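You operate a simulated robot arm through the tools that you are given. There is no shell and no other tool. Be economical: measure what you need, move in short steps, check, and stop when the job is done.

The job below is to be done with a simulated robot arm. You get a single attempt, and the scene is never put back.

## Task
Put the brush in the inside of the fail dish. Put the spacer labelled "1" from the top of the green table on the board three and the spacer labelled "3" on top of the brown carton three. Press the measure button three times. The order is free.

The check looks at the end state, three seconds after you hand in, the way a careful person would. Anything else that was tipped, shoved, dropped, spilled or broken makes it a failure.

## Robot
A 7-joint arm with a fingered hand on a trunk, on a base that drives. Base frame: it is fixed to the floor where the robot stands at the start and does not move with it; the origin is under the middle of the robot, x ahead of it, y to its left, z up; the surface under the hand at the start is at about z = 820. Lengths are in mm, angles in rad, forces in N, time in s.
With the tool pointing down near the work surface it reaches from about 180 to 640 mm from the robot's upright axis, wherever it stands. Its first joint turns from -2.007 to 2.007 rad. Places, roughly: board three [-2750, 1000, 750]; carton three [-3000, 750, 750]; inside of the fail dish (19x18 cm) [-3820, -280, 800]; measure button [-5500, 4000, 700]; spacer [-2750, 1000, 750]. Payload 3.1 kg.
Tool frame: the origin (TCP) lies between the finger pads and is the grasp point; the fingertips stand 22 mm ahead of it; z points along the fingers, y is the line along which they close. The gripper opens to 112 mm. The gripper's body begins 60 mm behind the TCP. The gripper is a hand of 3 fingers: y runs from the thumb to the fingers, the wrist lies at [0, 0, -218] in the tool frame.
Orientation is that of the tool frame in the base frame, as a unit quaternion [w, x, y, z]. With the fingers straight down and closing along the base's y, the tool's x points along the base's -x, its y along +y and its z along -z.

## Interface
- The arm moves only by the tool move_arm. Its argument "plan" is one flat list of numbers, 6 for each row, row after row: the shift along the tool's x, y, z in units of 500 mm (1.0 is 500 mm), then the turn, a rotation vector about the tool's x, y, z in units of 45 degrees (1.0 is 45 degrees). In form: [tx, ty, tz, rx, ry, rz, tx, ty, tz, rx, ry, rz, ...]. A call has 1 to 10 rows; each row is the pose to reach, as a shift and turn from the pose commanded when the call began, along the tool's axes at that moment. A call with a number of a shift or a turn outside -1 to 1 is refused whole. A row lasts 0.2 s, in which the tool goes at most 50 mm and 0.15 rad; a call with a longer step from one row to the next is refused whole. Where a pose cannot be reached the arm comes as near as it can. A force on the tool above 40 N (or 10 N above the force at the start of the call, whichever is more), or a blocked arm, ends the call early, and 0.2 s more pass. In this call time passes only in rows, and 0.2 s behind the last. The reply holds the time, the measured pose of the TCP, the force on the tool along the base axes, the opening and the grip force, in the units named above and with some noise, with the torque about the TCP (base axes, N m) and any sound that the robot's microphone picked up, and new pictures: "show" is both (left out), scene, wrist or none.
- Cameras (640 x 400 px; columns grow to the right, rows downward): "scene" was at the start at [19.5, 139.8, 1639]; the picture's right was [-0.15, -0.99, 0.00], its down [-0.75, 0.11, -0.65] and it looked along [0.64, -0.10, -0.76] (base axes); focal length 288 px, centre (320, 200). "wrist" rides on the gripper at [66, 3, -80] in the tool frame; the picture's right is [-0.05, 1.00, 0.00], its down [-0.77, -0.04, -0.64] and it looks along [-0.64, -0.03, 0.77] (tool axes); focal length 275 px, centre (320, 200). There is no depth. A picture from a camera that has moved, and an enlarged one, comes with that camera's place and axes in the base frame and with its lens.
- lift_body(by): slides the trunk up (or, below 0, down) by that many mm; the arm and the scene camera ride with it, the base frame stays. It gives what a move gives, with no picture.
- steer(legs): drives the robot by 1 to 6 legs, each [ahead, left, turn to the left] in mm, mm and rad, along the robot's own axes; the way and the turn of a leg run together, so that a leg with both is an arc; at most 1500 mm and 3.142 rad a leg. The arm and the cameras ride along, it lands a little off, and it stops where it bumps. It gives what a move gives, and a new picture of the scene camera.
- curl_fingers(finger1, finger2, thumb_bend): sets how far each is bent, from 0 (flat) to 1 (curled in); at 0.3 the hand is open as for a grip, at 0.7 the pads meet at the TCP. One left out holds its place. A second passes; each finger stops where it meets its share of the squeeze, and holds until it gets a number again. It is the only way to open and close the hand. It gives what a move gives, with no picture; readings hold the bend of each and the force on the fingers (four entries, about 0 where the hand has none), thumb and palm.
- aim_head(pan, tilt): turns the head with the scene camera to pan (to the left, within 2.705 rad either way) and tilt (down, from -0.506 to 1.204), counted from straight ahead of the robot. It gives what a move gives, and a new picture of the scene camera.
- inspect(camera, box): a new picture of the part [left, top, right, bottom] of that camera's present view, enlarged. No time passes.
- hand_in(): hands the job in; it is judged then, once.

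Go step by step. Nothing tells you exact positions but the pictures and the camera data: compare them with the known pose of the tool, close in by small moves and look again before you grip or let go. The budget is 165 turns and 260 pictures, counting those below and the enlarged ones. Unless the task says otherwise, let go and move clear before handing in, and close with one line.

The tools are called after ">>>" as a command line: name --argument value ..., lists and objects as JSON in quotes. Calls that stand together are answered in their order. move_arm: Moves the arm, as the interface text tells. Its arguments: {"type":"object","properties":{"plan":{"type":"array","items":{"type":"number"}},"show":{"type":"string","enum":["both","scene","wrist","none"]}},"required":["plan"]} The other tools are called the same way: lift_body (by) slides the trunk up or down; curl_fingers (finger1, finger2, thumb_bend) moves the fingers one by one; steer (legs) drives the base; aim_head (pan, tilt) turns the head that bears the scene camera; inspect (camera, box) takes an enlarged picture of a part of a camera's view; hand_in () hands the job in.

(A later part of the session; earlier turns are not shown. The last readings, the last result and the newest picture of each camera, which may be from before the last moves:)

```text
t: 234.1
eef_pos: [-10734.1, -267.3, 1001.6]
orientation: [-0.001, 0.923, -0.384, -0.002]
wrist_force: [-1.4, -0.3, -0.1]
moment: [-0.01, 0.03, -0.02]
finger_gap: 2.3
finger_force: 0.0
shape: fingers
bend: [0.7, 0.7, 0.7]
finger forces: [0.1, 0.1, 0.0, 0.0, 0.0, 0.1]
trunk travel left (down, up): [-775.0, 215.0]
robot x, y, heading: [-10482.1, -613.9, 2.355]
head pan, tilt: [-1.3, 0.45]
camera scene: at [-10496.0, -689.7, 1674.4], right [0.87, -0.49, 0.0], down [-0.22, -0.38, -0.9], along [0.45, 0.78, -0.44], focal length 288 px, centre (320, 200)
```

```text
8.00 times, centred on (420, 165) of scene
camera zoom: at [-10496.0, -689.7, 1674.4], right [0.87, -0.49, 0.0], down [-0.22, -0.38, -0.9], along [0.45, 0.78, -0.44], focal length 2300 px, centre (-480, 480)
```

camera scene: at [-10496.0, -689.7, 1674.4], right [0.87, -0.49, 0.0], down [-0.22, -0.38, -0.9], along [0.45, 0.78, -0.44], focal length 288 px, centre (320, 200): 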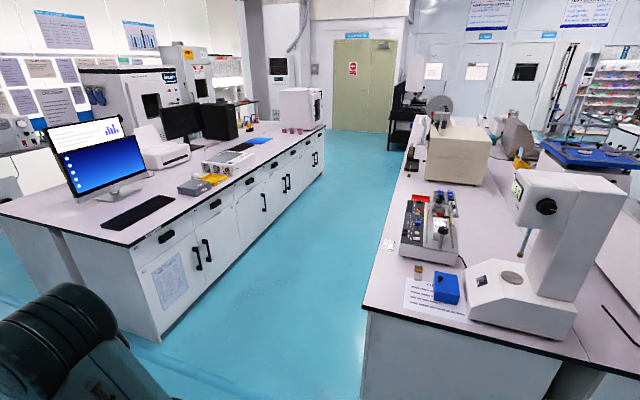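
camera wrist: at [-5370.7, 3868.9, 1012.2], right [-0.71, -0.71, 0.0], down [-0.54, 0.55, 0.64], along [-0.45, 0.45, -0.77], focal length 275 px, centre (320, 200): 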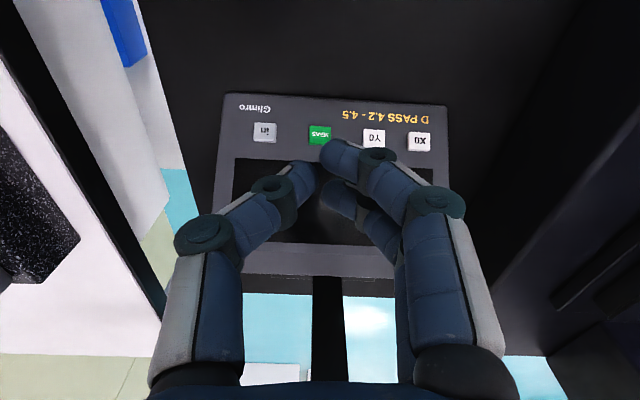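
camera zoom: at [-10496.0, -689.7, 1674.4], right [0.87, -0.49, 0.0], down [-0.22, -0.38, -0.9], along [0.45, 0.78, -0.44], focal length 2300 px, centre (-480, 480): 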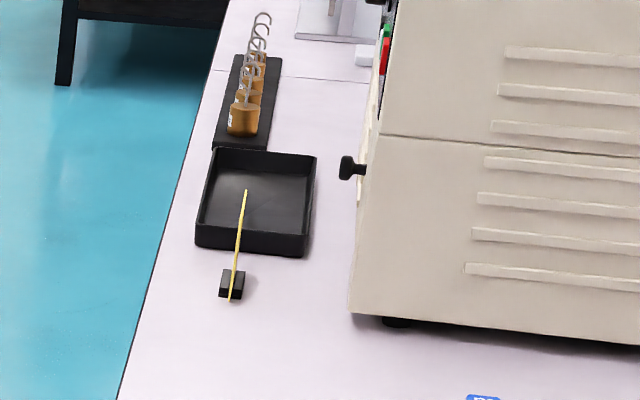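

A thin yellow-handled item lies by a black tray on bench 2's far side. I go down the far aisle to look closer.

>>> steer --legs '[[620, 0, 0], [0, -1500, 0], [0, -500, 0]]'

>>> aim_head --pan -2.6 --tilt 0.5

```text
t: 247.1
eef_pos: [-9707.7, 1561.8, 1001.8]
orientation: [0.0, 0.916, -0.401, -0.001]
wrist_force: [0.0, 0.0, 1.1]
moment: [-0.03, 0.0, -0.01]
finger_gap: 2.6
finger_force: 0.0
shape: fingers
bend: [0.7, 0.7, 0.7]
finger forces: [0.1, 0.0, 0.1, 0.0, 0.0, 0.1]
trunk travel left (down, up): [-775.0, 215.0]
robot x, y, heading: [-9462.4, 1203.0, 2.319]
head pan, tilt: [-1.3, 0.45]
camera scene: at [-9485.8, 1130.0, 1674.4], right [0.85, -0.53, 0.0], down [-0.23, -0.37, -0.9], along [0.47, 0.77, -0.44], focal length 288 px, centre (320, 200)
```

scene: 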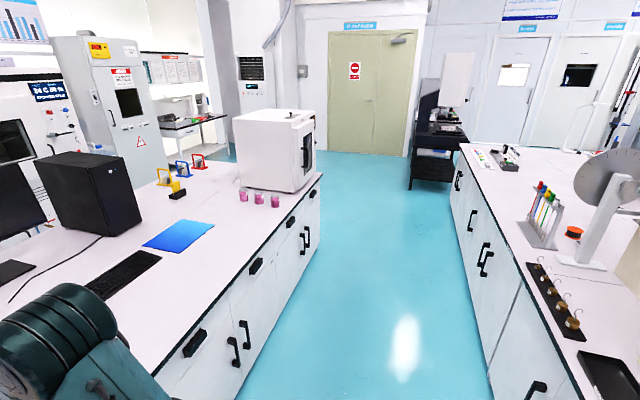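

```text
t: 248.6
eef_pos: [-9706.5, 1560.5, 1001.4]
orientation: [-0.001, 0.916, -0.401, -0.001]
wrist_force: [0.2, -0.9, 0.0]
moment: [0.01, 0.0, 0.03]
finger_gap: 2.3
finger_force: 0.1
shape: fingers
bend: [0.7, 0.7, 0.7]
finger forces: [0.1, 0.0, 0.1, 0.1, 0.1, 0.0]
trunk travel left (down, up): [-775.0, 215.0]
robot x, y, heading: [-9465.9, 1201.2, 2.319]
head pan, tilt: [-2.601, 0.499]
camera scene: at [-9447.0, 1026.2, 1669.9], right [-0.28, -0.96, 0.0], down [-0.46, 0.13, -0.88], along [0.84, -0.24, -0.48], focal length 288 px, centre (320, 200)
```

scene: 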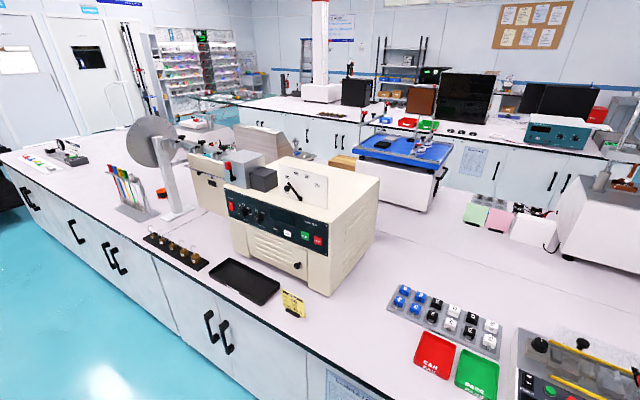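

That's just a card. I check bench 3 and the rear stations from here.

>>> aim_head --pan 0.3 --tilt 0.4

>>> aim_head --pan -0.7 --tilt 0.35

>>> inspect --camera "scene" --box '[150, 100, 350, 240]'

```text
t: 251.1
eef_pos: [-9708.4, 1560.9, 1002.4]
orientation: [0.0, 0.916, -0.4, -0.001]
wrist_force: [0.1, -0.2, -0.1]
moment: [0.02, 0.01, 0.0]
finger_gap: 2.4
finger_force: 0.0
shape: fingers
bend: [0.7, 0.7, 0.7]
finger forces: [0.1, 0.1, 0.0, 0.0, 0.1, 0.1]
trunk travel left (down, up): [-775.0, 215.0]
robot x, y, heading: [-9462.7, 1202.5, 2.317]
head pan, tilt: [0.3, 0.4]
camera scene: at [-9614.7, 1097.9, 1679.1], right [0.5, 0.87, 0.0], down [0.34, -0.19, -0.92], along [-0.8, 0.46, -0.39], focal length 288 px, centre (320, 200)
```

scene: 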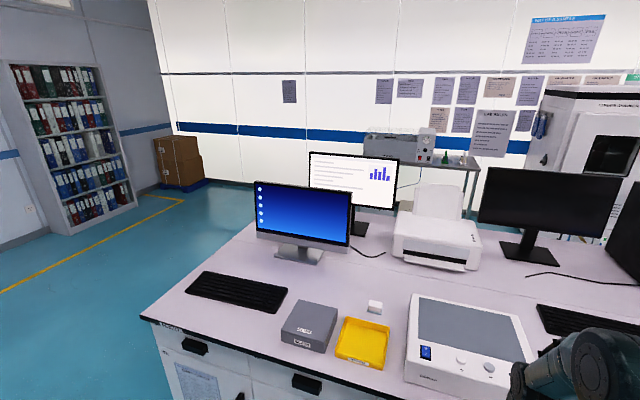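

```text
t: 252.4
eef_pos: [-9709.2, 1561.3, 1001.2]
orientation: [-0.001, 0.916, -0.4, 0.0]
wrist_force: [0.2, 0.2, -0.7]
moment: [-0.03, -0.02, 0.0]
finger_gap: 2.5
finger_force: 0.0
shape: fingers
bend: [0.7, 0.7, 0.7]
finger forces: [0.0, 0.0, 0.0, 0.1, 0.1, 0.0]
trunk travel left (down, up): [-775.0, 215.0]
robot x, y, heading: [-9463.5, 1199.5, 2.317]
head pan, tilt: [-0.7, 0.351]
camera scene: at [-9539.0, 1144.5, 1683.6], right [1.0, 0.05, 0.0], down [0.02, -0.34, -0.94], along [-0.04, 0.94, -0.34], focal length 288 px, centre (320, 200)
```

scene: 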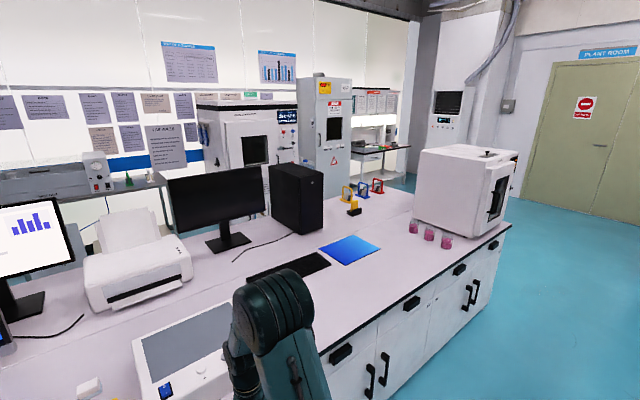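

```text
2.86 times, centred on (250, 170) of scene
camera zoom: at [-9539.0, 1144.5, 1683.6], right [1.0, 0.05, 0.0], down [0.02, -0.34, -0.94], along [-0.04, 0.94, -0.34], focal length 821 px, centre (520, 286)
```

zoom: 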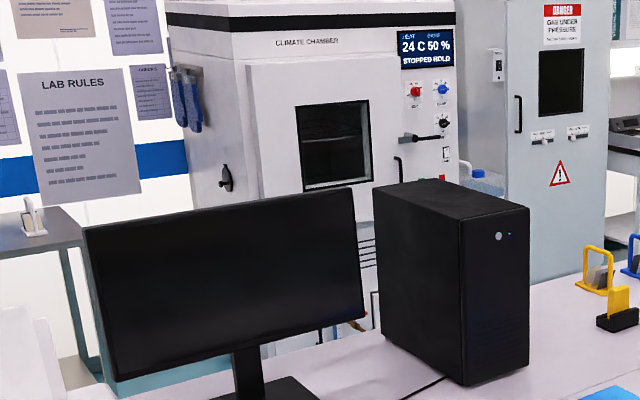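

>>> aim_head --pan -0.2 --tilt 0.3

>>> inspect --camera "scene" --box '[40, 120, 200, 220]'

```text
t: 253.3
eef_pos: [-9709.1, 1560.5, 1001.2]
orientation: [-0.001, 0.916, -0.401, -0.001]
wrist_force: [-0.2, 0.2, -0.1]
moment: [0.02, -0.02, -0.03]
finger_gap: 2.9
finger_force: 0.1
shape: fingers
bend: [0.7, 0.7, 0.7]
finger forces: [0.0, 0.0, 0.1, 0.1, 0.0, 0.0]
trunk travel left (down, up): [-775.0, 215.0]
robot x, y, heading: [-9464.4, 1201.9, 2.315]
head pan, tilt: [-0.201, 0.3]
camera scene: at [-9582.8, 1131.4, 1688.3], right [0.86, 0.52, 0.0], down [0.15, -0.25, -0.96], along [-0.5, 0.82, -0.3], focal length 288 px, centre (320, 200)
```

scene: 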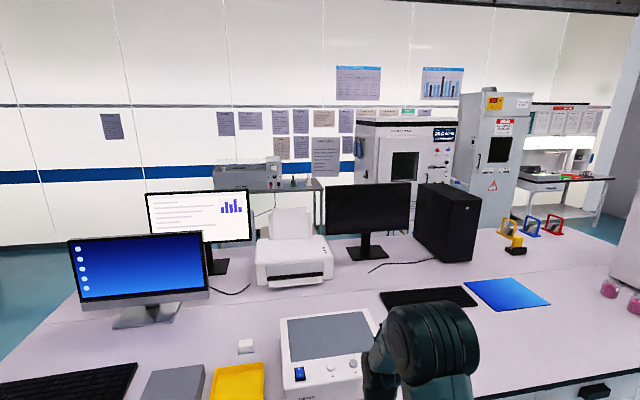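

```text
4.00 times, centred on (120, 170) of scene
camera zoom: at [-9582.8, 1131.4, 1688.3], right [0.86, 0.52, 0.0], down [0.15, -0.25, -0.96], along [-0.5, 0.82, -0.3], focal length 1150 px, centre (1120, 320)
```

zoom: 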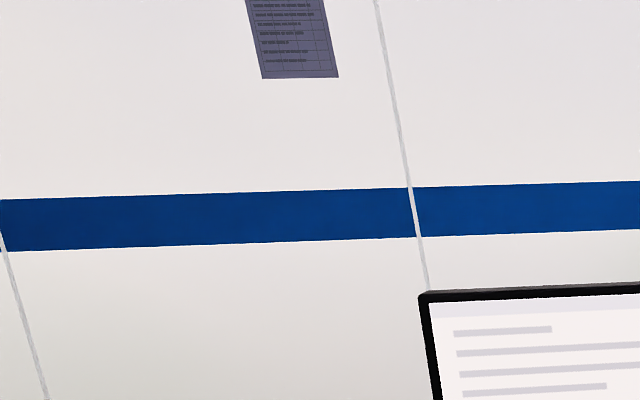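

>>> inspect --camera "scene" --box '[200, 140, 340, 220]'

>>> inspect --camera "scene" --box '[490, 130, 630, 250]'

```text
4.57 times, centred on (270, 180) of scene
camera zoom: at [-9582.8, 1131.4, 1688.3], right [0.86, 0.52, 0.0], down [0.15, -0.25, -0.96], along [-0.5, 0.82, -0.3], focal length 1314 px, centre (549, 291)
```

zoom: 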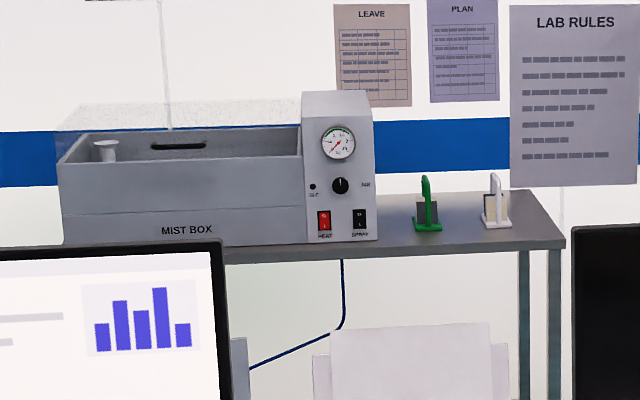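

```text
3.33 times, centred on (560, 190) of scene
camera zoom: at [-9582.8, 1131.4, 1688.3], right [0.86, 0.52, 0.0], down [0.15, -0.25, -0.96], along [-0.5, 0.82, -0.3], focal length 958 px, centre (-480, 233)
```

zoom: 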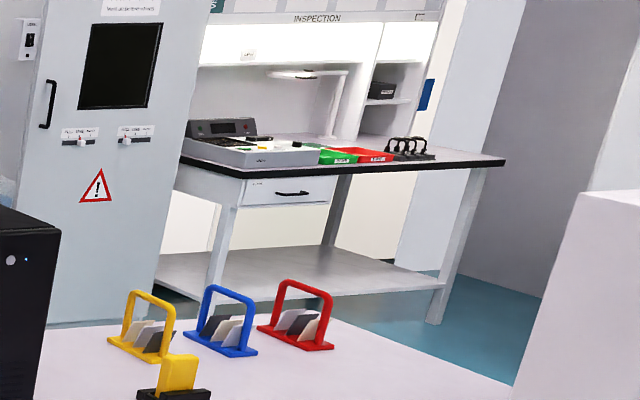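

The inspection station at the rear has small items; I move along the aisle to see it, and bench 2's right part.

>>> steer --legs '[[0, 0, 0.04], [0, -1400, 0], [0, -900, 0]]'

>>> aim_head --pan -0.4 --tilt 0.3

>>> inspect --camera "scene" --box '[180, 120, 380, 240]'

```text
t: 265.1
eef_pos: [-8070.8, 3168.5, 1002.0]
orientation: [0.0, 0.921, -0.39, -0.001]
wrist_force: [0.2, 0.0, 0.5]
moment: [-0.05, -0.01, 0.0]
finger_gap: 2.5
finger_force: 0.0
shape: fingers
bend: [0.7, 0.7, 0.7]
finger forces: [0.0, 0.0, 0.0, 0.0, 0.1, 0.0]
trunk travel left (down, up): [-775.0, 215.0]
robot x, y, heading: [-7815.6, 2814.4, 2.34]
head pan, tilt: [-0.201, 0.3]
camera scene: at [-7934.8, 2741.9, 1688.3], right [0.84, 0.54, 0.0], down [0.16, -0.25, -0.96], along [-0.52, 0.8, -0.3], focal length 288 px, centre (320, 200)
```

scene: 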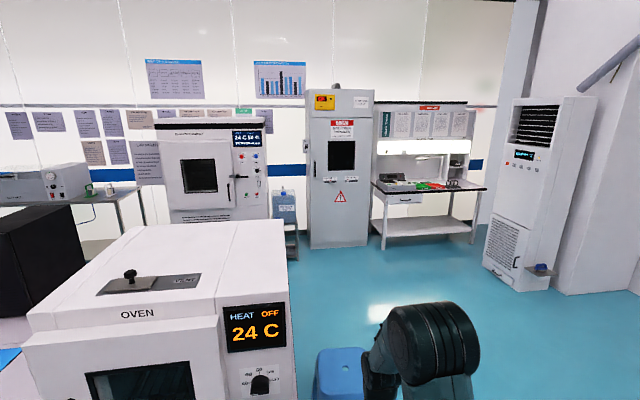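

```text
t: 265.8
eef_pos: [-8070.5, 3167.6, 1001.0]
orientation: [0.0, 0.921, -0.39, -0.002]
wrist_force: [-1.2, 0.7, -0.1]
moment: [0.0, -0.03, -0.04]
finger_gap: 3.0
finger_force: 0.1
shape: fingers
bend: [0.7, 0.7, 0.7]
finger forces: [0.0, 0.0, 0.0, 0.0, 0.0, 0.1]
trunk travel left (down, up): [-775.0, 215.0]
robot x, y, heading: [-7823.7, 2815.2, 2.341]
head pan, tilt: [-0.4, 0.3]
camera scene: at [-7918.7, 2750.0, 1688.3], right [0.93, 0.36, 0.0], down [0.11, -0.28, -0.96], along [-0.35, 0.89, -0.3], focal length 288 px, centre (320, 200)
```

scene: 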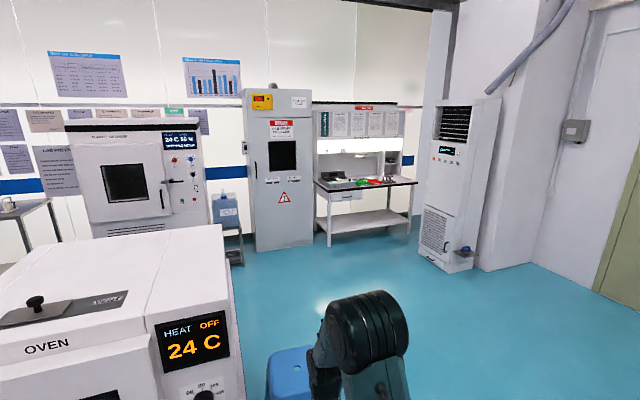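

```text
3.20 times, centred on (280, 180) of scene
camera zoom: at [-7918.7, 2750.0, 1688.3], right [0.93, 0.36, 0.0], down [0.11, -0.28, -0.96], along [-0.35, 0.89, -0.3], focal length 920 px, centre (448, 264)
```

zoom: 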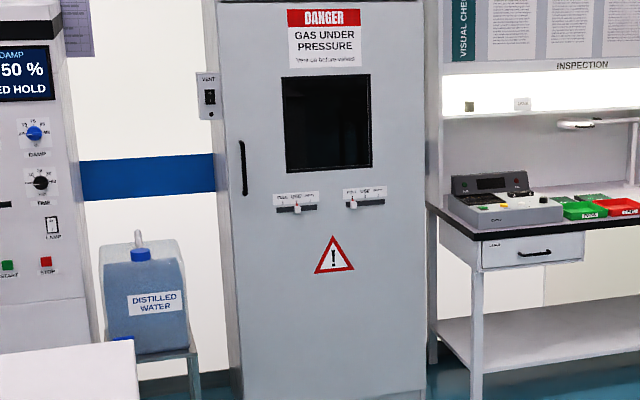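

>>> inspect --camera "scene" --box '[310, 145, 420, 205]'

>>> aim_head --pan -2.4 --tilt 0.45

```text
5.82 times, centred on (365, 175) of scene
camera zoom: at [-7918.7, 2750.0, 1688.3], right [0.93, 0.36, 0.0], down [0.11, -0.28, -0.96], along [-0.35, 0.89, -0.3], focal length 1672 px, centre (58, 346)
```

zoom: 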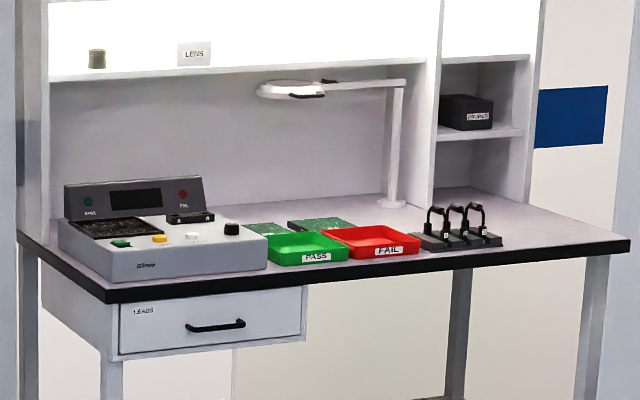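

```text
t: 267.7
eef_pos: [-8070.6, 3167.6, 1000.8]
orientation: [-0.001, 0.921, -0.39, -0.001]
wrist_force: [0.1, 0.0, 0.5]
moment: [0.01, 0.0, 0.0]
finger_gap: 2.8
finger_force: 0.0
shape: fingers
bend: [0.7, 0.7, 0.7]
finger forces: [0.0, 0.1, 0.0, 0.1, 0.0, 0.1]
trunk travel left (down, up): [-775.0, 215.0]
robot x, y, heading: [-7816.3, 2813.8, 2.335]
head pan, tilt: [-2.4, 0.45]
camera scene: at [-7792.9, 2657.8, 1674.4], right [-0.06, -1.0, 0.0], down [-0.43, 0.03, -0.9], along [0.9, -0.05, -0.44], focal length 288 px, centre (320, 200)
```

scene: 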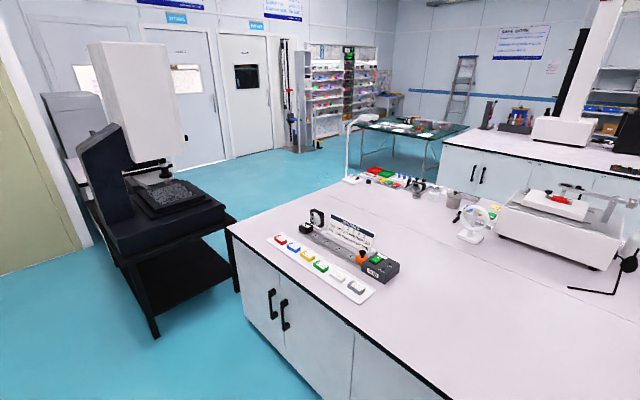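

No brush here either. I return round the left ends of the benches to the front aisle, passing the wall counter, cart and rack for a closer look.

>>> steer --legs '[[0, 0, 0.018], [0, 1500, 0], [0, 1500, 0], [0, 1300, 0]]'

>>> aim_head --pan 2.6 --tilt 0.4

```text
t: 288.7
eef_pos: [-11039.4, 18.6, 1001.7]
orientation: [0.0, 0.933, -0.36, 0.0]
wrist_force: [0.8, 0.7, -0.2]
moment: [-0.01, 0.0, 0.0]
finger_gap: 2.6
finger_force: 0.1
shape: fingers
bend: [0.7, 0.7, 0.7]
finger forces: [0.1, 0.1, 0.1, 0.1, 0.0, 0.0]
trunk travel left (down, up): [-775.0, 215.0]
robot x, y, heading: [-10767.5, -318.3, 2.403]
head pan, tilt: [-2.4, 0.45]
camera scene: at [-10731.7, -474.0, 1674.4], right [0.0, -1.0, 0.0], down [-0.44, 0.0, -0.9], along [0.9, 0.0, -0.44], focal length 288 px, centre (320, 200)
```

scene: 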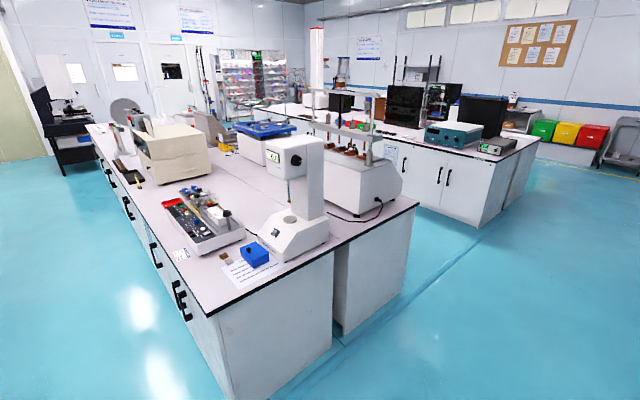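

```text
t: 292.6
eef_pos: [-11041.2, 18.4, 1002.1]
orientation: [-0.001, 0.933, -0.361, -0.001]
wrist_force: [0.8, 0.2, 0.9]
moment: [-0.03, 0.02, -0.02]
finger_gap: 2.6
finger_force: 0.0
shape: fingers
bend: [0.7, 0.7, 0.7]
finger forces: [0.0, 0.0, 0.1, 0.0, 0.0, 0.0]
trunk travel left (down, up): [-775.0, 215.0]
robot x, y, heading: [-10765.8, -317.0, 2.41]
head pan, tilt: [2.601, 0.4]
camera scene: at [-10796.8, -563.0, 1679.1], right [-0.96, -0.29, 0.0], down [-0.11, 0.37, -0.92], along [0.27, -0.88, -0.39], focal length 288 px, centre (320, 200)
```

scene: 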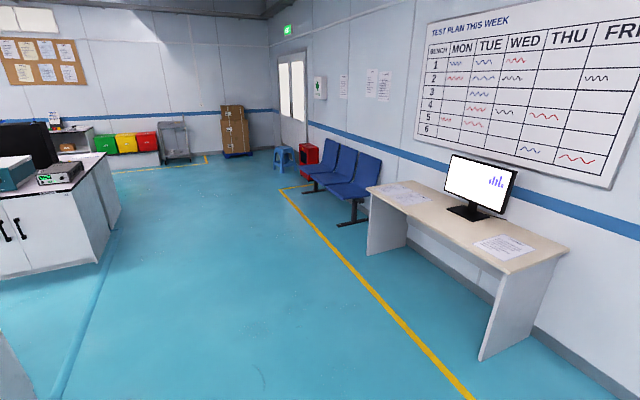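

>>> steer --legs '[[0, 0, -0.052], [-1500, 0, 0], [-1500, 0, 0], [-1500, 0, 0], [-1400, 0, 0]]'

>>> aim_head --pan -2.6 --tilt 0.45

```text
t: 321.4
eef_pos: [-7090.9, -4471.8, 1001.9]
orientation: [-0.001, 0.899, -0.439, 0.0]
wrist_force: [-0.2, -0.3, -0.8]
moment: [0.03, -0.01, 0.0]
finger_gap: 2.5
finger_force: 0.2
shape: fingers
bend: [0.7, 0.7, 0.7]
finger forces: [0.0, 0.1, 0.1, 0.0, 0.1, 0.0]
trunk travel left (down, up): [-775.0, 215.0]
robot x, y, heading: [-6883.1, -4852.3, 2.235]
head pan, tilt: [2.601, 0.4]
camera scene: at [-6950.3, -5086.3, 1679.1], right [-0.99, -0.12, 0.0], down [-0.05, 0.39, -0.92], along [0.11, -0.91, -0.39], focal length 288 px, centre (320, 200)
```

scene: 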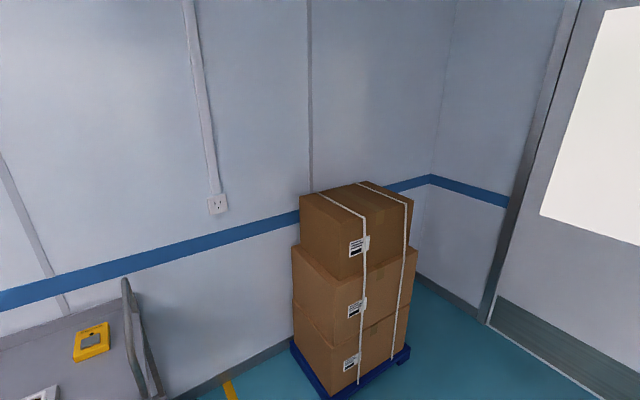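

```text
t: 325.5
eef_pos: [-7090.9, -4471.8, 1001.6]
orientation: [-0.001, 0.898, -0.439, 0.0]
wrist_force: [0.7, -0.1, 0.2]
moment: [0.0, 0.01, 0.01]
finger_gap: 2.6
finger_force: 0.2
shape: fingers
bend: [0.7, 0.7, 0.7]
finger forces: [0.0, 0.0, 0.1, 0.0, 0.0, 0.0]
trunk travel left (down, up): [-775.0, 215.0]
robot x, y, heading: [-6880.5, -4851.8, 2.231]
head pan, tilt: [-2.601, 0.45]
camera scene: at [-6875.7, -5027.2, 1674.4], right [-0.36, -0.93, 0.0], down [-0.41, 0.16, -0.9], along [0.84, -0.32, -0.44], focal length 288 px, centre (320, 200)
```

scene: 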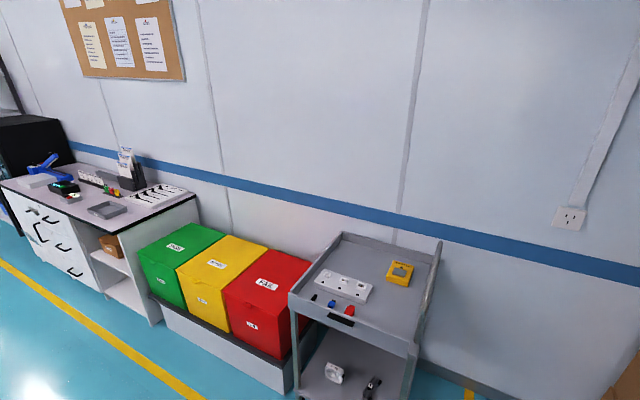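

>>> inspect --camera "scene" --box '[280, 230, 450, 400]'

>>> inspect --camera "scene" --box '[0, 110, 220, 250]'

```text
2.35 times, centred on (365, 315) of scene
camera zoom: at [-6875.7, -5027.2, 1674.4], right [-0.36, -0.93, 0.0], down [-0.41, 0.16, -0.9], along [0.84, -0.32, -0.44], focal length 676 px, centre (214, -71)
```

zoom: 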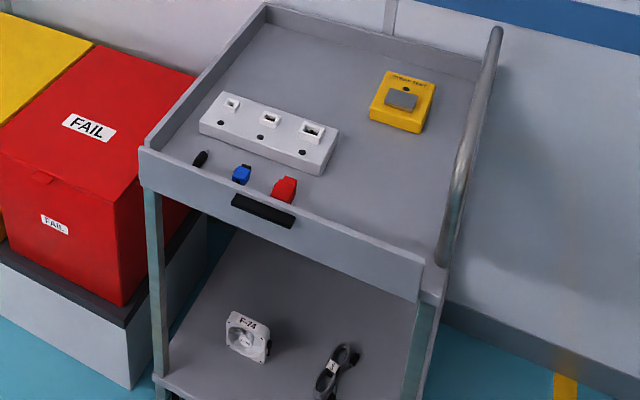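

```text
2.86 times, centred on (110, 180) of scene
camera zoom: at [-6875.7, -5027.2, 1674.4], right [-0.36, -0.93, 0.0], down [-0.41, 0.16, -0.9], along [0.84, -0.32, -0.44], focal length 821 px, centre (920, 257)
```

zoom: 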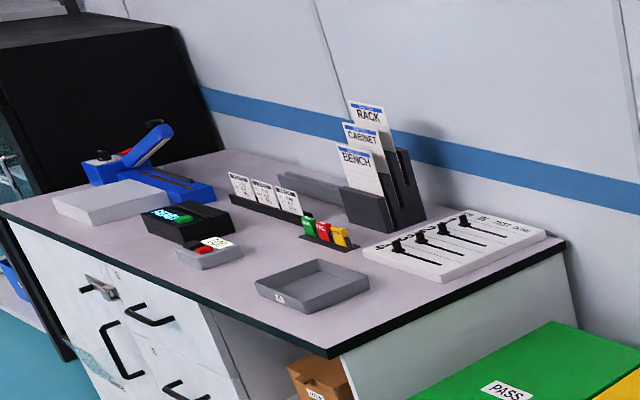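

No brush there. I drive along the front lane toward the rack.

>>> steer --legs '[[0, 0, 0.125], [0, -1400, 0]]'

>>> steer --legs '[[0, -1400, 0]]'

```text
t: 333.0
eef_pos: [-6128.8, -3518.0, 1000.9]
orientation: [-0.001, 0.919, -0.394, -0.001]
wrist_force: [0.8, -0.7, -0.8]
moment: [0.01, 0.03, 0.0]
finger_gap: 2.6
finger_force: 0.2
shape: fingers
bend: [0.7, 0.7, 0.7]
finger forces: [0.1, 0.0, 0.0, 0.0, 0.0, 0.1]
trunk travel left (down, up): [-775.0, 215.0]
robot x, y, heading: [-5882.1, -3873.3, 2.333]
head pan, tilt: [-2.601, 0.45]
camera scene: at [-5858.8, -4048.9, 1674.4], right [-0.27, -0.96, 0.0], down [-0.42, 0.12, -0.9], along [0.87, -0.24, -0.44], focal length 288 px, centre (320, 200)
```

scene: 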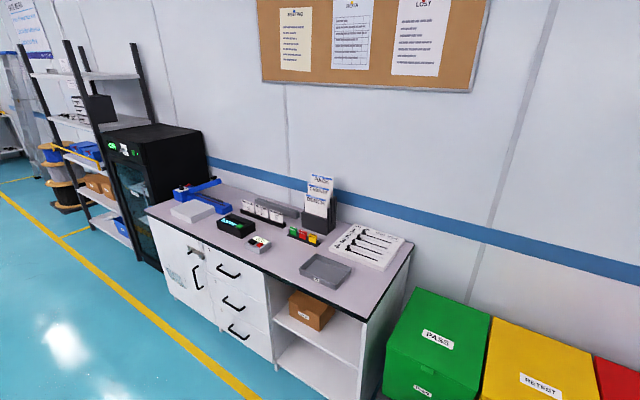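

```text
t: 339.8
eef_pos: [-5167.1, -2575.5, 1002.6]
orientation: [-0.001, 0.924, -0.382, -0.001]
wrist_force: [0.2, -0.4, -0.2]
moment: [-0.04, 0.0, 0.03]
finger_gap: 2.8
finger_force: 0.0
shape: fingers
bend: [0.7, 0.7, 0.7]
finger forces: [0.0, 0.0, 0.0, 0.0, 0.0, 0.0]
trunk travel left (down, up): [-775.0, 215.0]
robot x, y, heading: [-4911.3, -2925.4, 2.356]
head pan, tilt: [-2.601, 0.45]
camera scene: at [-4884.5, -3100.8, 1674.4], right [-0.24, -0.97, 0.0], down [-0.42, 0.1, -0.9], along [0.87, -0.22, -0.44], focal length 288 px, centre (320, 200)
```

scene: 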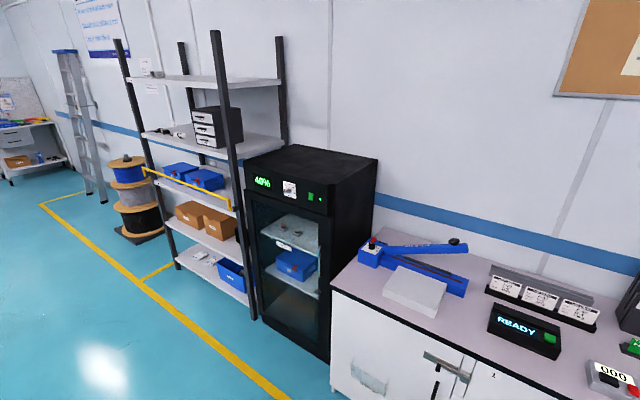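

>>> steer --legs '[[0, -1200, 0]]'

>>> aim_head --pan 2.7 --tilt 0.5

>>> inspect --camera "scene" --box '[160, 60, 480, 400]'

```text
t: 346.0
eef_pos: [-4336.8, -1708.0, 1001.9]
orientation: [-0.001, 0.931, -0.365, -0.001]
wrist_force: [0.6, 0.0, 1.5]
moment: [0.0, 0.02, -0.01]
finger_gap: 2.6
finger_force: 0.2
shape: fingers
bend: [0.7, 0.7, 0.7]
finger forces: [0.0, 0.0, 0.0, 0.1, 0.0, 0.1]
trunk travel left (down, up): [-775.0, 215.0]
robot x, y, heading: [-4067.5, -2048.8, 2.399]
head pan, tilt: [-2.601, 0.45]
camera scene: at [-4033.5, -2221.6, 1674.4], right [-0.2, -0.98, 0.0], down [-0.43, 0.09, -0.9], along [0.88, -0.18, -0.44], focal length 288 px, centre (320, 200)
```

scene: 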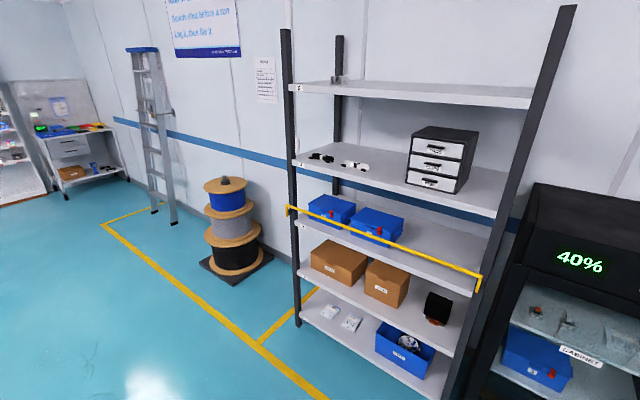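

```text
t: 350.1
eef_pos: [-4336.4, -1708.8, 1002.6]
orientation: [0.0, 0.931, -0.365, -0.001]
wrist_force: [-0.1, -0.3, -0.5]
moment: [-0.01, -0.01, 0.01]
finger_gap: 2.8
finger_force: 0.0
shape: fingers
bend: [0.7, 0.7, 0.7]
finger forces: [0.0, 0.0, 0.0, 0.0, 0.0, 0.1]
trunk travel left (down, up): [-775.0, 215.0]
robot x, y, heading: [-4062.4, -2046.5, 2.397]
head pan, tilt: [2.7, 0.499]
camera scene: at [-4089.7, -2287.5, 1669.9], right [-0.93, -0.37, 0.0], down [-0.18, 0.44, -0.88], along [0.33, -0.81, -0.48], focal length 288 px, centre (320, 200)
```

scene: 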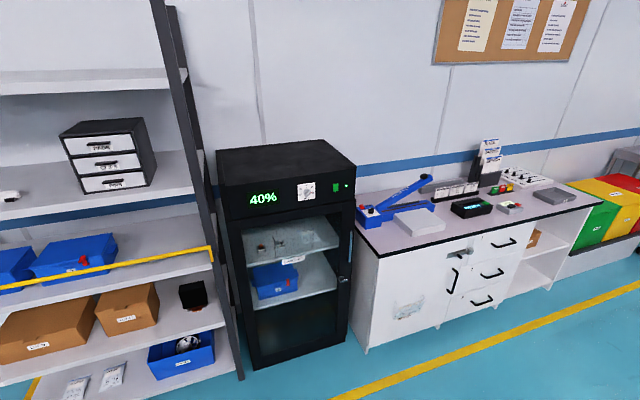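

```text
1.18 times, centred on (320, 230) of scene
camera zoom: at [-4089.7, -2287.5, 1669.9], right [-0.93, -0.37, 0.0], down [-0.18, 0.44, -0.88], along [0.33, -0.81, -0.48], focal length 338 px, centre (320, 165)
```

zoom: 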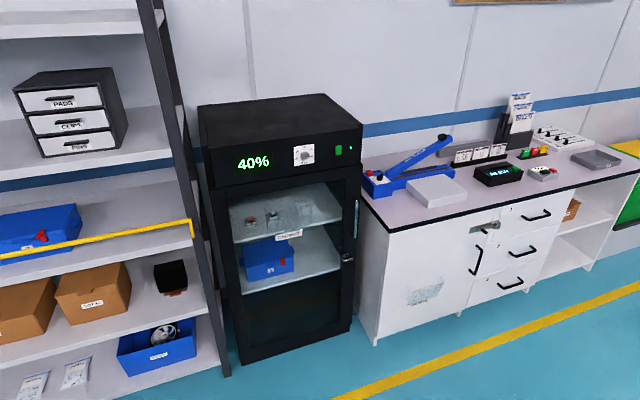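

>>> inspect --camera "scene" --box '[140, 260, 240, 340]'

>>> aim_head --pan -2.7 --tilt 0.4

>>> inspect --camera "scene" --box '[330, 80, 390, 130]'

```text
5.00 times, centred on (190, 300) of scene
camera zoom: at [-4089.7, -2287.5, 1669.9], right [-0.93, -0.37, 0.0], down [-0.18, 0.44, -0.88], along [0.33, -0.81, -0.48], focal length 1437 px, centre (970, -300)
```

zoom: 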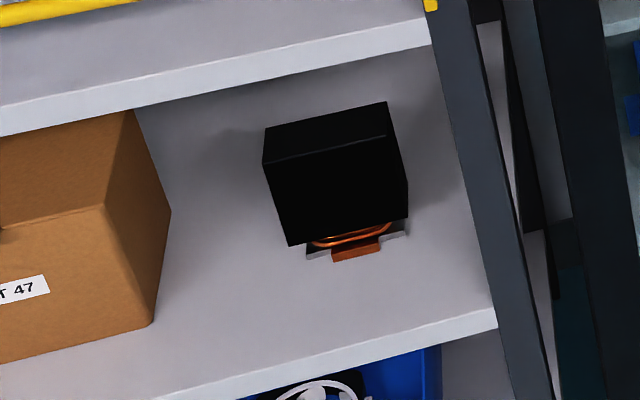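

```text
t: 354.3
eef_pos: [-4336.7, -1708.4, 1000.4]
orientation: [-0.001, 0.931, -0.364, -0.001]
wrist_force: [0.9, -0.3, -0.2]
moment: [0.02, -0.01, -0.02]
finger_gap: 2.7
finger_force: 0.1
shape: fingers
bend: [0.7, 0.7, 0.7]
finger forces: [0.0, 0.0, 0.0, 0.1, 0.1, 0.0]
trunk travel left (down, up): [-775.0, 215.0]
robot x, y, heading: [-4067.7, -2052.6, 2.395]
head pan, tilt: [-2.7, 0.4]
camera scene: at [-4035.2, -2230.8, 1679.1], right [-0.3, -0.95, 0.0], down [-0.37, 0.12, -0.92], along [0.88, -0.28, -0.39], focal length 288 px, centre (320, 200)
```

scene: 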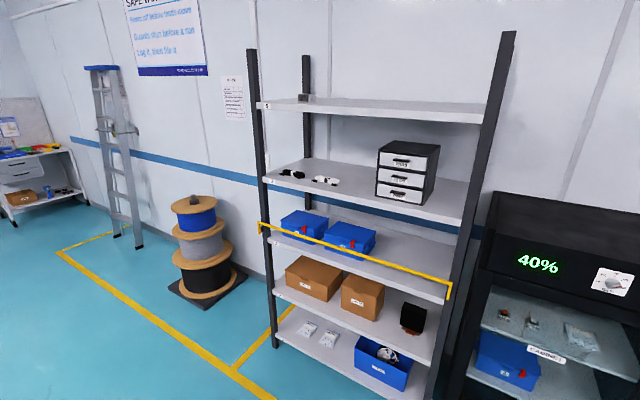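

```text
8.00 times, centred on (360, 105) of scene
camera zoom: at [-4035.2, -2230.8, 1679.1], right [-0.3, -0.95, 0.0], down [-0.37, 0.12, -0.92], along [0.88, -0.28, -0.39], focal length 2300 px, centre (0, 960)
```

zoom: 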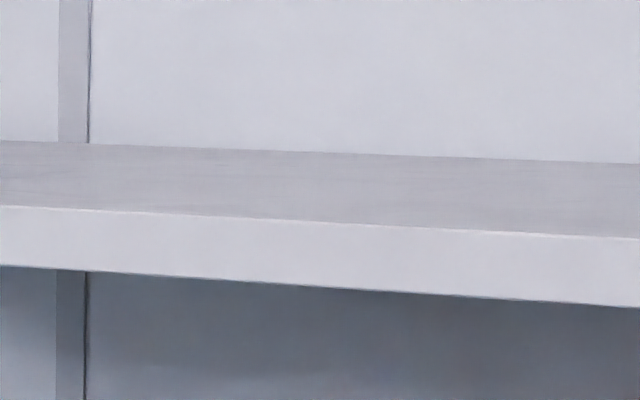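

Only coolers and heatsinks here. The start desk had a black bar under the hand which I never examined closely – I go back there.

>>> steer --legs '[[-237, -1151, 0], [-237, -1151, 0], [-237, -1151, 0]]'

>>> steer --legs '[[0, 0, -2.395]]'

```text
t: 371.4
eef_pos: [-1452.5, 324.6, 1001.1]
orientation: [-0.001, 0.928, -0.372, 0.0]
wrist_force: [-0.1, -0.3, -0.2]
moment: [-0.01, -0.01, 0.0]
finger_gap: 2.5
finger_force: 0.1
shape: fingers
bend: [0.7, 0.7, 0.7]
finger forces: [0.1, 0.0, 0.0, 0.0, 0.1, 0.1]
trunk travel left (down, up): [-775.0, 215.0]
robot x, y, heading: [-1188.7, -21.5, 2.376]
head pan, tilt: [-2.7, 0.4]
camera scene: at [-1160.7, -202.5, 1679.1], right [-0.32, -0.95, 0.0], down [-0.37, 0.12, -0.92], along [0.87, -0.29, -0.39], focal length 288 px, centre (320, 200)
```

scene: 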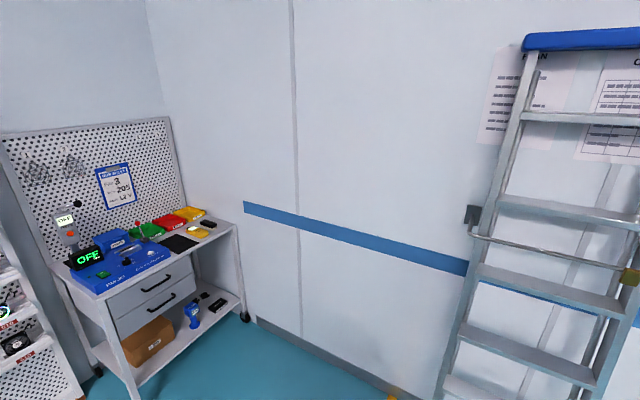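

```text
t: 377.6
eef_pos: [-765.0, -115.9, 1002.9]
orientation: [0.001, 0.035, 0.999, -0.001]
wrist_force: [-0.3, 0.7, 0.2]
moment: [0.02, -0.03, -0.01]
finger_gap: 2.7
finger_force: 0.0
shape: fingers
bend: [0.7, 0.7, 0.7]
finger forces: [0.0, 0.0, 0.0, 0.1, 0.1, 0.0]
trunk travel left (down, up): [-775.0, 215.0]
robot x, y, heading: [-1190.6, -18.4, -0.066]
head pan, tilt: [-2.7, 0.4]
camera scene: at [-1321.8, 101.4, 1679.1], right [-0.36, 0.93, 0.0], down [0.36, 0.14, -0.92], along [-0.86, -0.34, -0.39], focal length 288 px, centre (320, 200)
```

scene: 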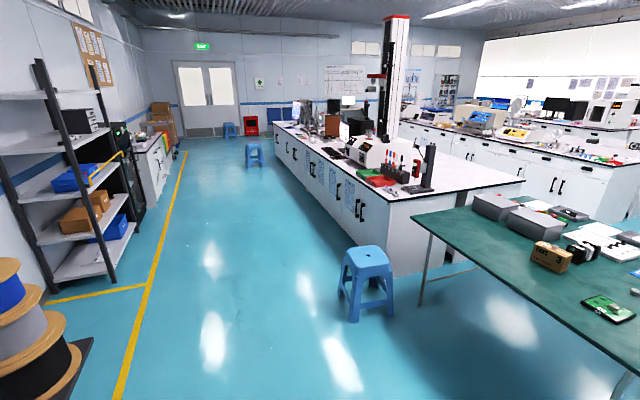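

>>> steer --legs '[[0, 0, 0.066], [900, 20, 0]]'

>>> aim_head --pan -0.1 --tilt 0.7

>>> inspect --camera "scene" --box '[240, 130, 400, 260]'

```text
t: 382.9
eef_pos: [164.8, -73.9, 1001.5]
orientation: [0.001, 0.005, 1.0, 0.0]
wrist_force: [0.1, 0.1, 0.3]
moment: [0.0, 0.0, -0.02]
finger_gap: 2.5
finger_force: 0.1
shape: fingers
bend: [0.7, 0.7, 0.7]
finger forces: [0.1, 0.0, 0.0, 0.1, 0.1, 0.0]
trunk travel left (down, up): [-775.0, 215.0]
robot x, y, heading: [-264.1, -3.4, -0.008]
head pan, tilt: [-2.7, 0.4]
camera scene: at [-405.2, 109.5, 1679.1], right [-0.42, 0.91, 0.0], down [0.35, 0.16, -0.92], along [-0.84, -0.39, -0.39], focal length 288 px, centre (320, 200)
```

scene: 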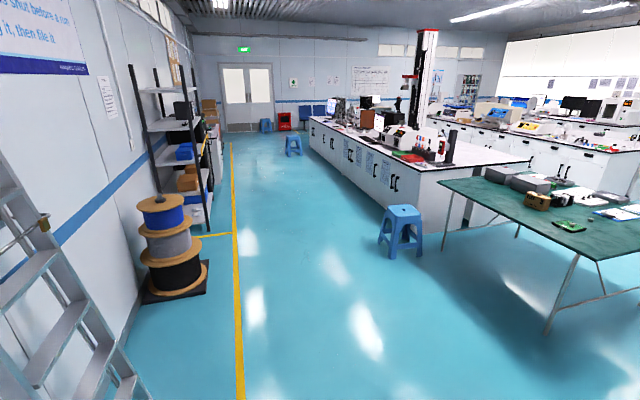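

```text
t: 385.2
eef_pos: [162.8, -73.3, 1001.5]
orientation: [0.0, 0.004, 1.0, 0.0]
wrist_force: [-0.1, -0.7, 0.3]
moment: [0.1, 0.01, -0.02]
finger_gap: 2.4
finger_force: 0.0
shape: fingers
bend: [0.7, 0.7, 0.7]
finger forces: [0.0, 0.0, 0.0, 0.1, 0.0, 0.0]
trunk travel left (down, up): [-775.0, 215.0]
robot x, y, heading: [-267.0, -7.4, -0.006]
head pan, tilt: [-0.099, 0.7]
camera scene: at [-236.9, 139.2, 1652.2], right [-0.11, -0.99, 0.0], down [-0.64, 0.07, -0.76], along [0.76, -0.08, -0.64], focal length 288 px, centre (320, 200)
```

scene: 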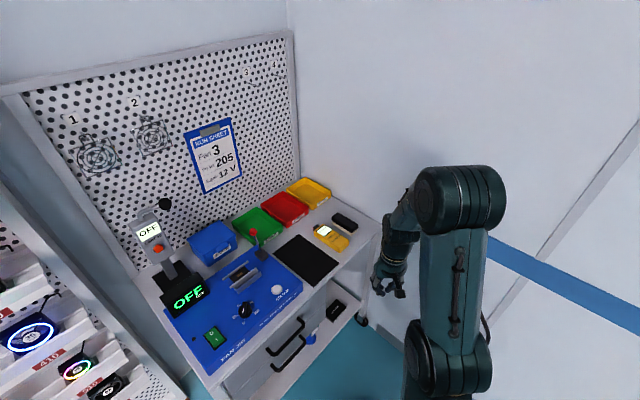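

```text
3.08 times, centred on (320, 195) of scene
camera zoom: at [-236.9, 139.2, 1652.2], right [-0.11, -0.99, 0.0], down [-0.64, 0.07, -0.76], along [0.76, -0.08, -0.64], focal length 884 px, centre (320, 215)
```

zoom: 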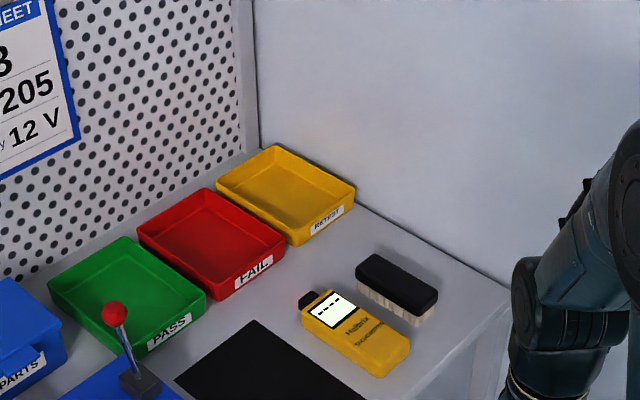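

The black bar has white bristles – that is the brush, lying by the tachometer where I started. The destination stays the FAIL dish on bench 1. I drive up to fetch it.

>>> steer --legs '[[255, 0, 0]]'

>>> curl_fingers --finger1 0.3 --finger2 0.3 --thumb_bend 0.3

>>> move_arm --plan '[-0.05, 0.01, 0, 0, 0, -0.18, -0.1, 0.02, 0, 0, 0, -0.36, -0.15, 0.03, 0, 0, 0, -0.54, -0.2, 0.04, 0, 0, 0, -0.72, -0.25, 0.05, 0.03, 0, 0, -0.9, -0.25, 0.05, 0.12, 0, 0, -0.936, -0.25, 0.05, 0.16, 0, 0, -0.936]'

```text
t: 387.1
eef_pos: [423.2, -72.7, 1001.7]
orientation: [0.001, -0.001, 1.0, 0.0]
wrist_force: [-0.3, 0.5, 0.2]
moment: [0.01, -0.04, -0.01]
finger_gap: 2.9
finger_force: 0.0
shape: fingers
bend: [0.7, 0.7, 0.7]
finger forces: [0.1, 0.1, 0.0, 0.0, 0.0, 0.0]
trunk travel left (down, up): [-775.0, 215.0]
robot x, y, heading: [-3.2, -7.6, 0.0]
head pan, tilt: [-0.099, 0.7]
camera scene: at [21.5, 138.1, 1652.2], right [-0.1, -0.99, 0.0], down [-0.64, 0.07, -0.76], along [0.76, -0.08, -0.64], focal length 288 px, centre (320, 200)
```

scene: 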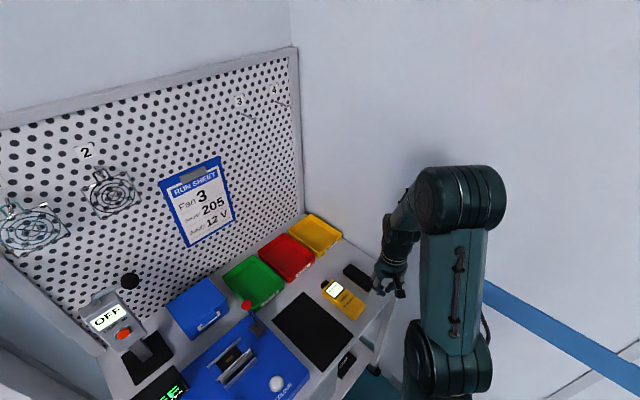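

```text
t: 388.1
eef_pos: [423.2, -71.8, 1001.8]
orientation: [0.001, 0.001, 1.0, 0.0]
wrist_force: [-0.3, 0.2, 0.8]
moment: [0.01, -0.04, -0.03]
finger_gap: 111.2
finger_force: 0.1
shape: fingers
bend: [0.3, 0.3, 0.3]
finger forces: [0.0, 0.0, 0.0, 0.1, 0.0, 0.0]
trunk travel left (down, up): [-775.0, 215.0]
robot x, y, heading: [-5.7, -3.4, -0.003]
head pan, tilt: [-0.099, 0.7]
```

```text
t: 389.7
eef_pos: [548.4, -49.3, 922.5]
orientation: [0.001, -0.36, 0.933, 0.0]
wrist_force: [0.1, 0.1, 0.3]
moment: [0.02, 0.0, 0.0]
finger_gap: 111.3
finger_force: 0.1
shape: fingers
bend: [0.3, 0.3, 0.3]
finger forces: [0.0, 0.0, 0.0, 0.0, 0.1, 0.0]
trunk travel left (down, up): [-775.0, 215.0]
robot x, y, heading: [-5.7, -6.4, -0.003]
head pan, tilt: [-0.099, 0.7]
camera scene: at [21.3, 138.3, 1652.2], right [-0.1, -0.99, 0.0], down [-0.64, 0.07, -0.76], along [0.76, -0.08, -0.64], focal length 288 px, centre (320, 200)
camera wrist: at [495.7, -91.0, 1004.0], right [-0.63, 0.77, 0.0], down [0.6, 0.49, 0.64], along [0.49, 0.4, -0.77], focal length 275 px, centre (320, 200)
```

scene: 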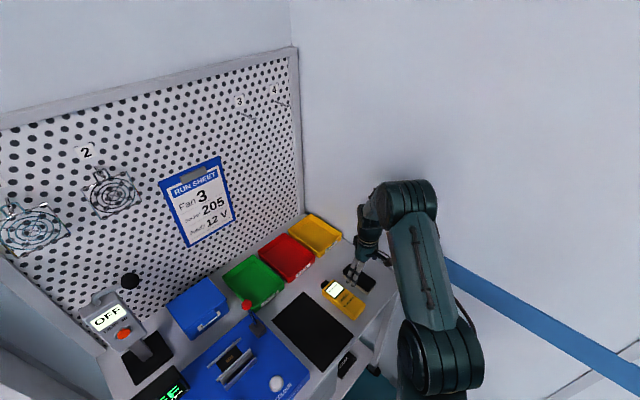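
wrist: 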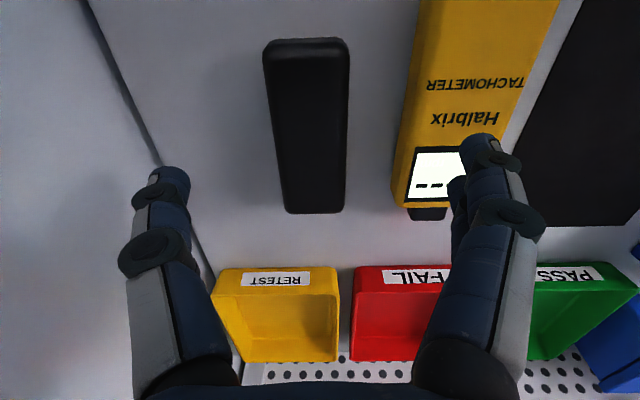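

The brush is lined up under the hand; the tachometer is close on one side, so I narrow the hand first and then lower.

>>> curl_fingers --finger1 0.45 --finger2 0.45 --thumb_bend 0.45

>>> move_arm --plan '[0.002, -0.014, 0.02, 0, 0, 0, 0.002, -0.014, 0.05, 0, 0, 0]' --show "wrist"

```text
t: 390.7
eef_pos: [546.9, -49.3, 923.3]
orientation: [0.001, -0.358, 0.934, 0.0]
wrist_force: [0.3, 0.4, -0.1]
moment: [-0.02, 0.04, -0.05]
finger_gap: 70.1
finger_force: 0.0
shape: fingers
bend: [0.45, 0.45, 0.45]
finger forces: [0.1, 0.1, 0.0, 0.1, 0.0, 0.0]
trunk travel left (down, up): [-775.0, 215.0]
robot x, y, heading: [-5.6, -2.7, 0.0]
head pan, tilt: [-0.099, 0.7]
```

```text
t: 391.3
eef_pos: [552.9, -53.4, 896.9]
orientation: [0.001, -0.359, 0.933, 0.0]
wrist_force: [-0.1, 0.2, 0.3]
moment: [-0.03, 0.0, -0.02]
finger_gap: 69.9
finger_force: 0.0
shape: fingers
bend: [0.45, 0.45, 0.45]
finger forces: [0.0, 0.0, 0.0, 0.1, 0.0, 0.0]
trunk travel left (down, up): [-775.0, 215.0]
robot x, y, heading: [-4.8, -5.2, 0.002]
head pan, tilt: [-0.099, 0.7]
camera wrist: at [500.5, -95.6, 978.0], right [-0.63, 0.77, 0.0], down [0.6, 0.49, 0.64], along [0.49, 0.4, -0.77], focal length 275 px, centre (320, 200)
```

wrist: 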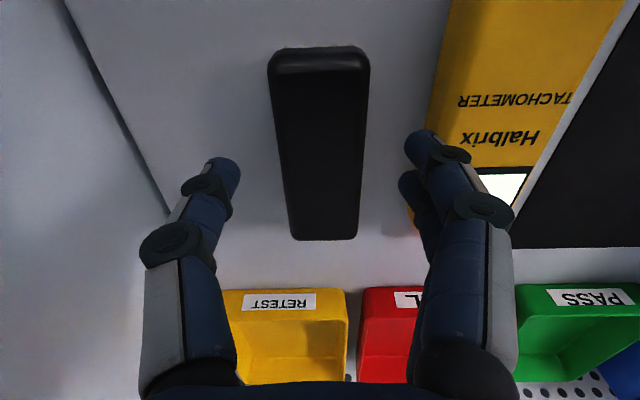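

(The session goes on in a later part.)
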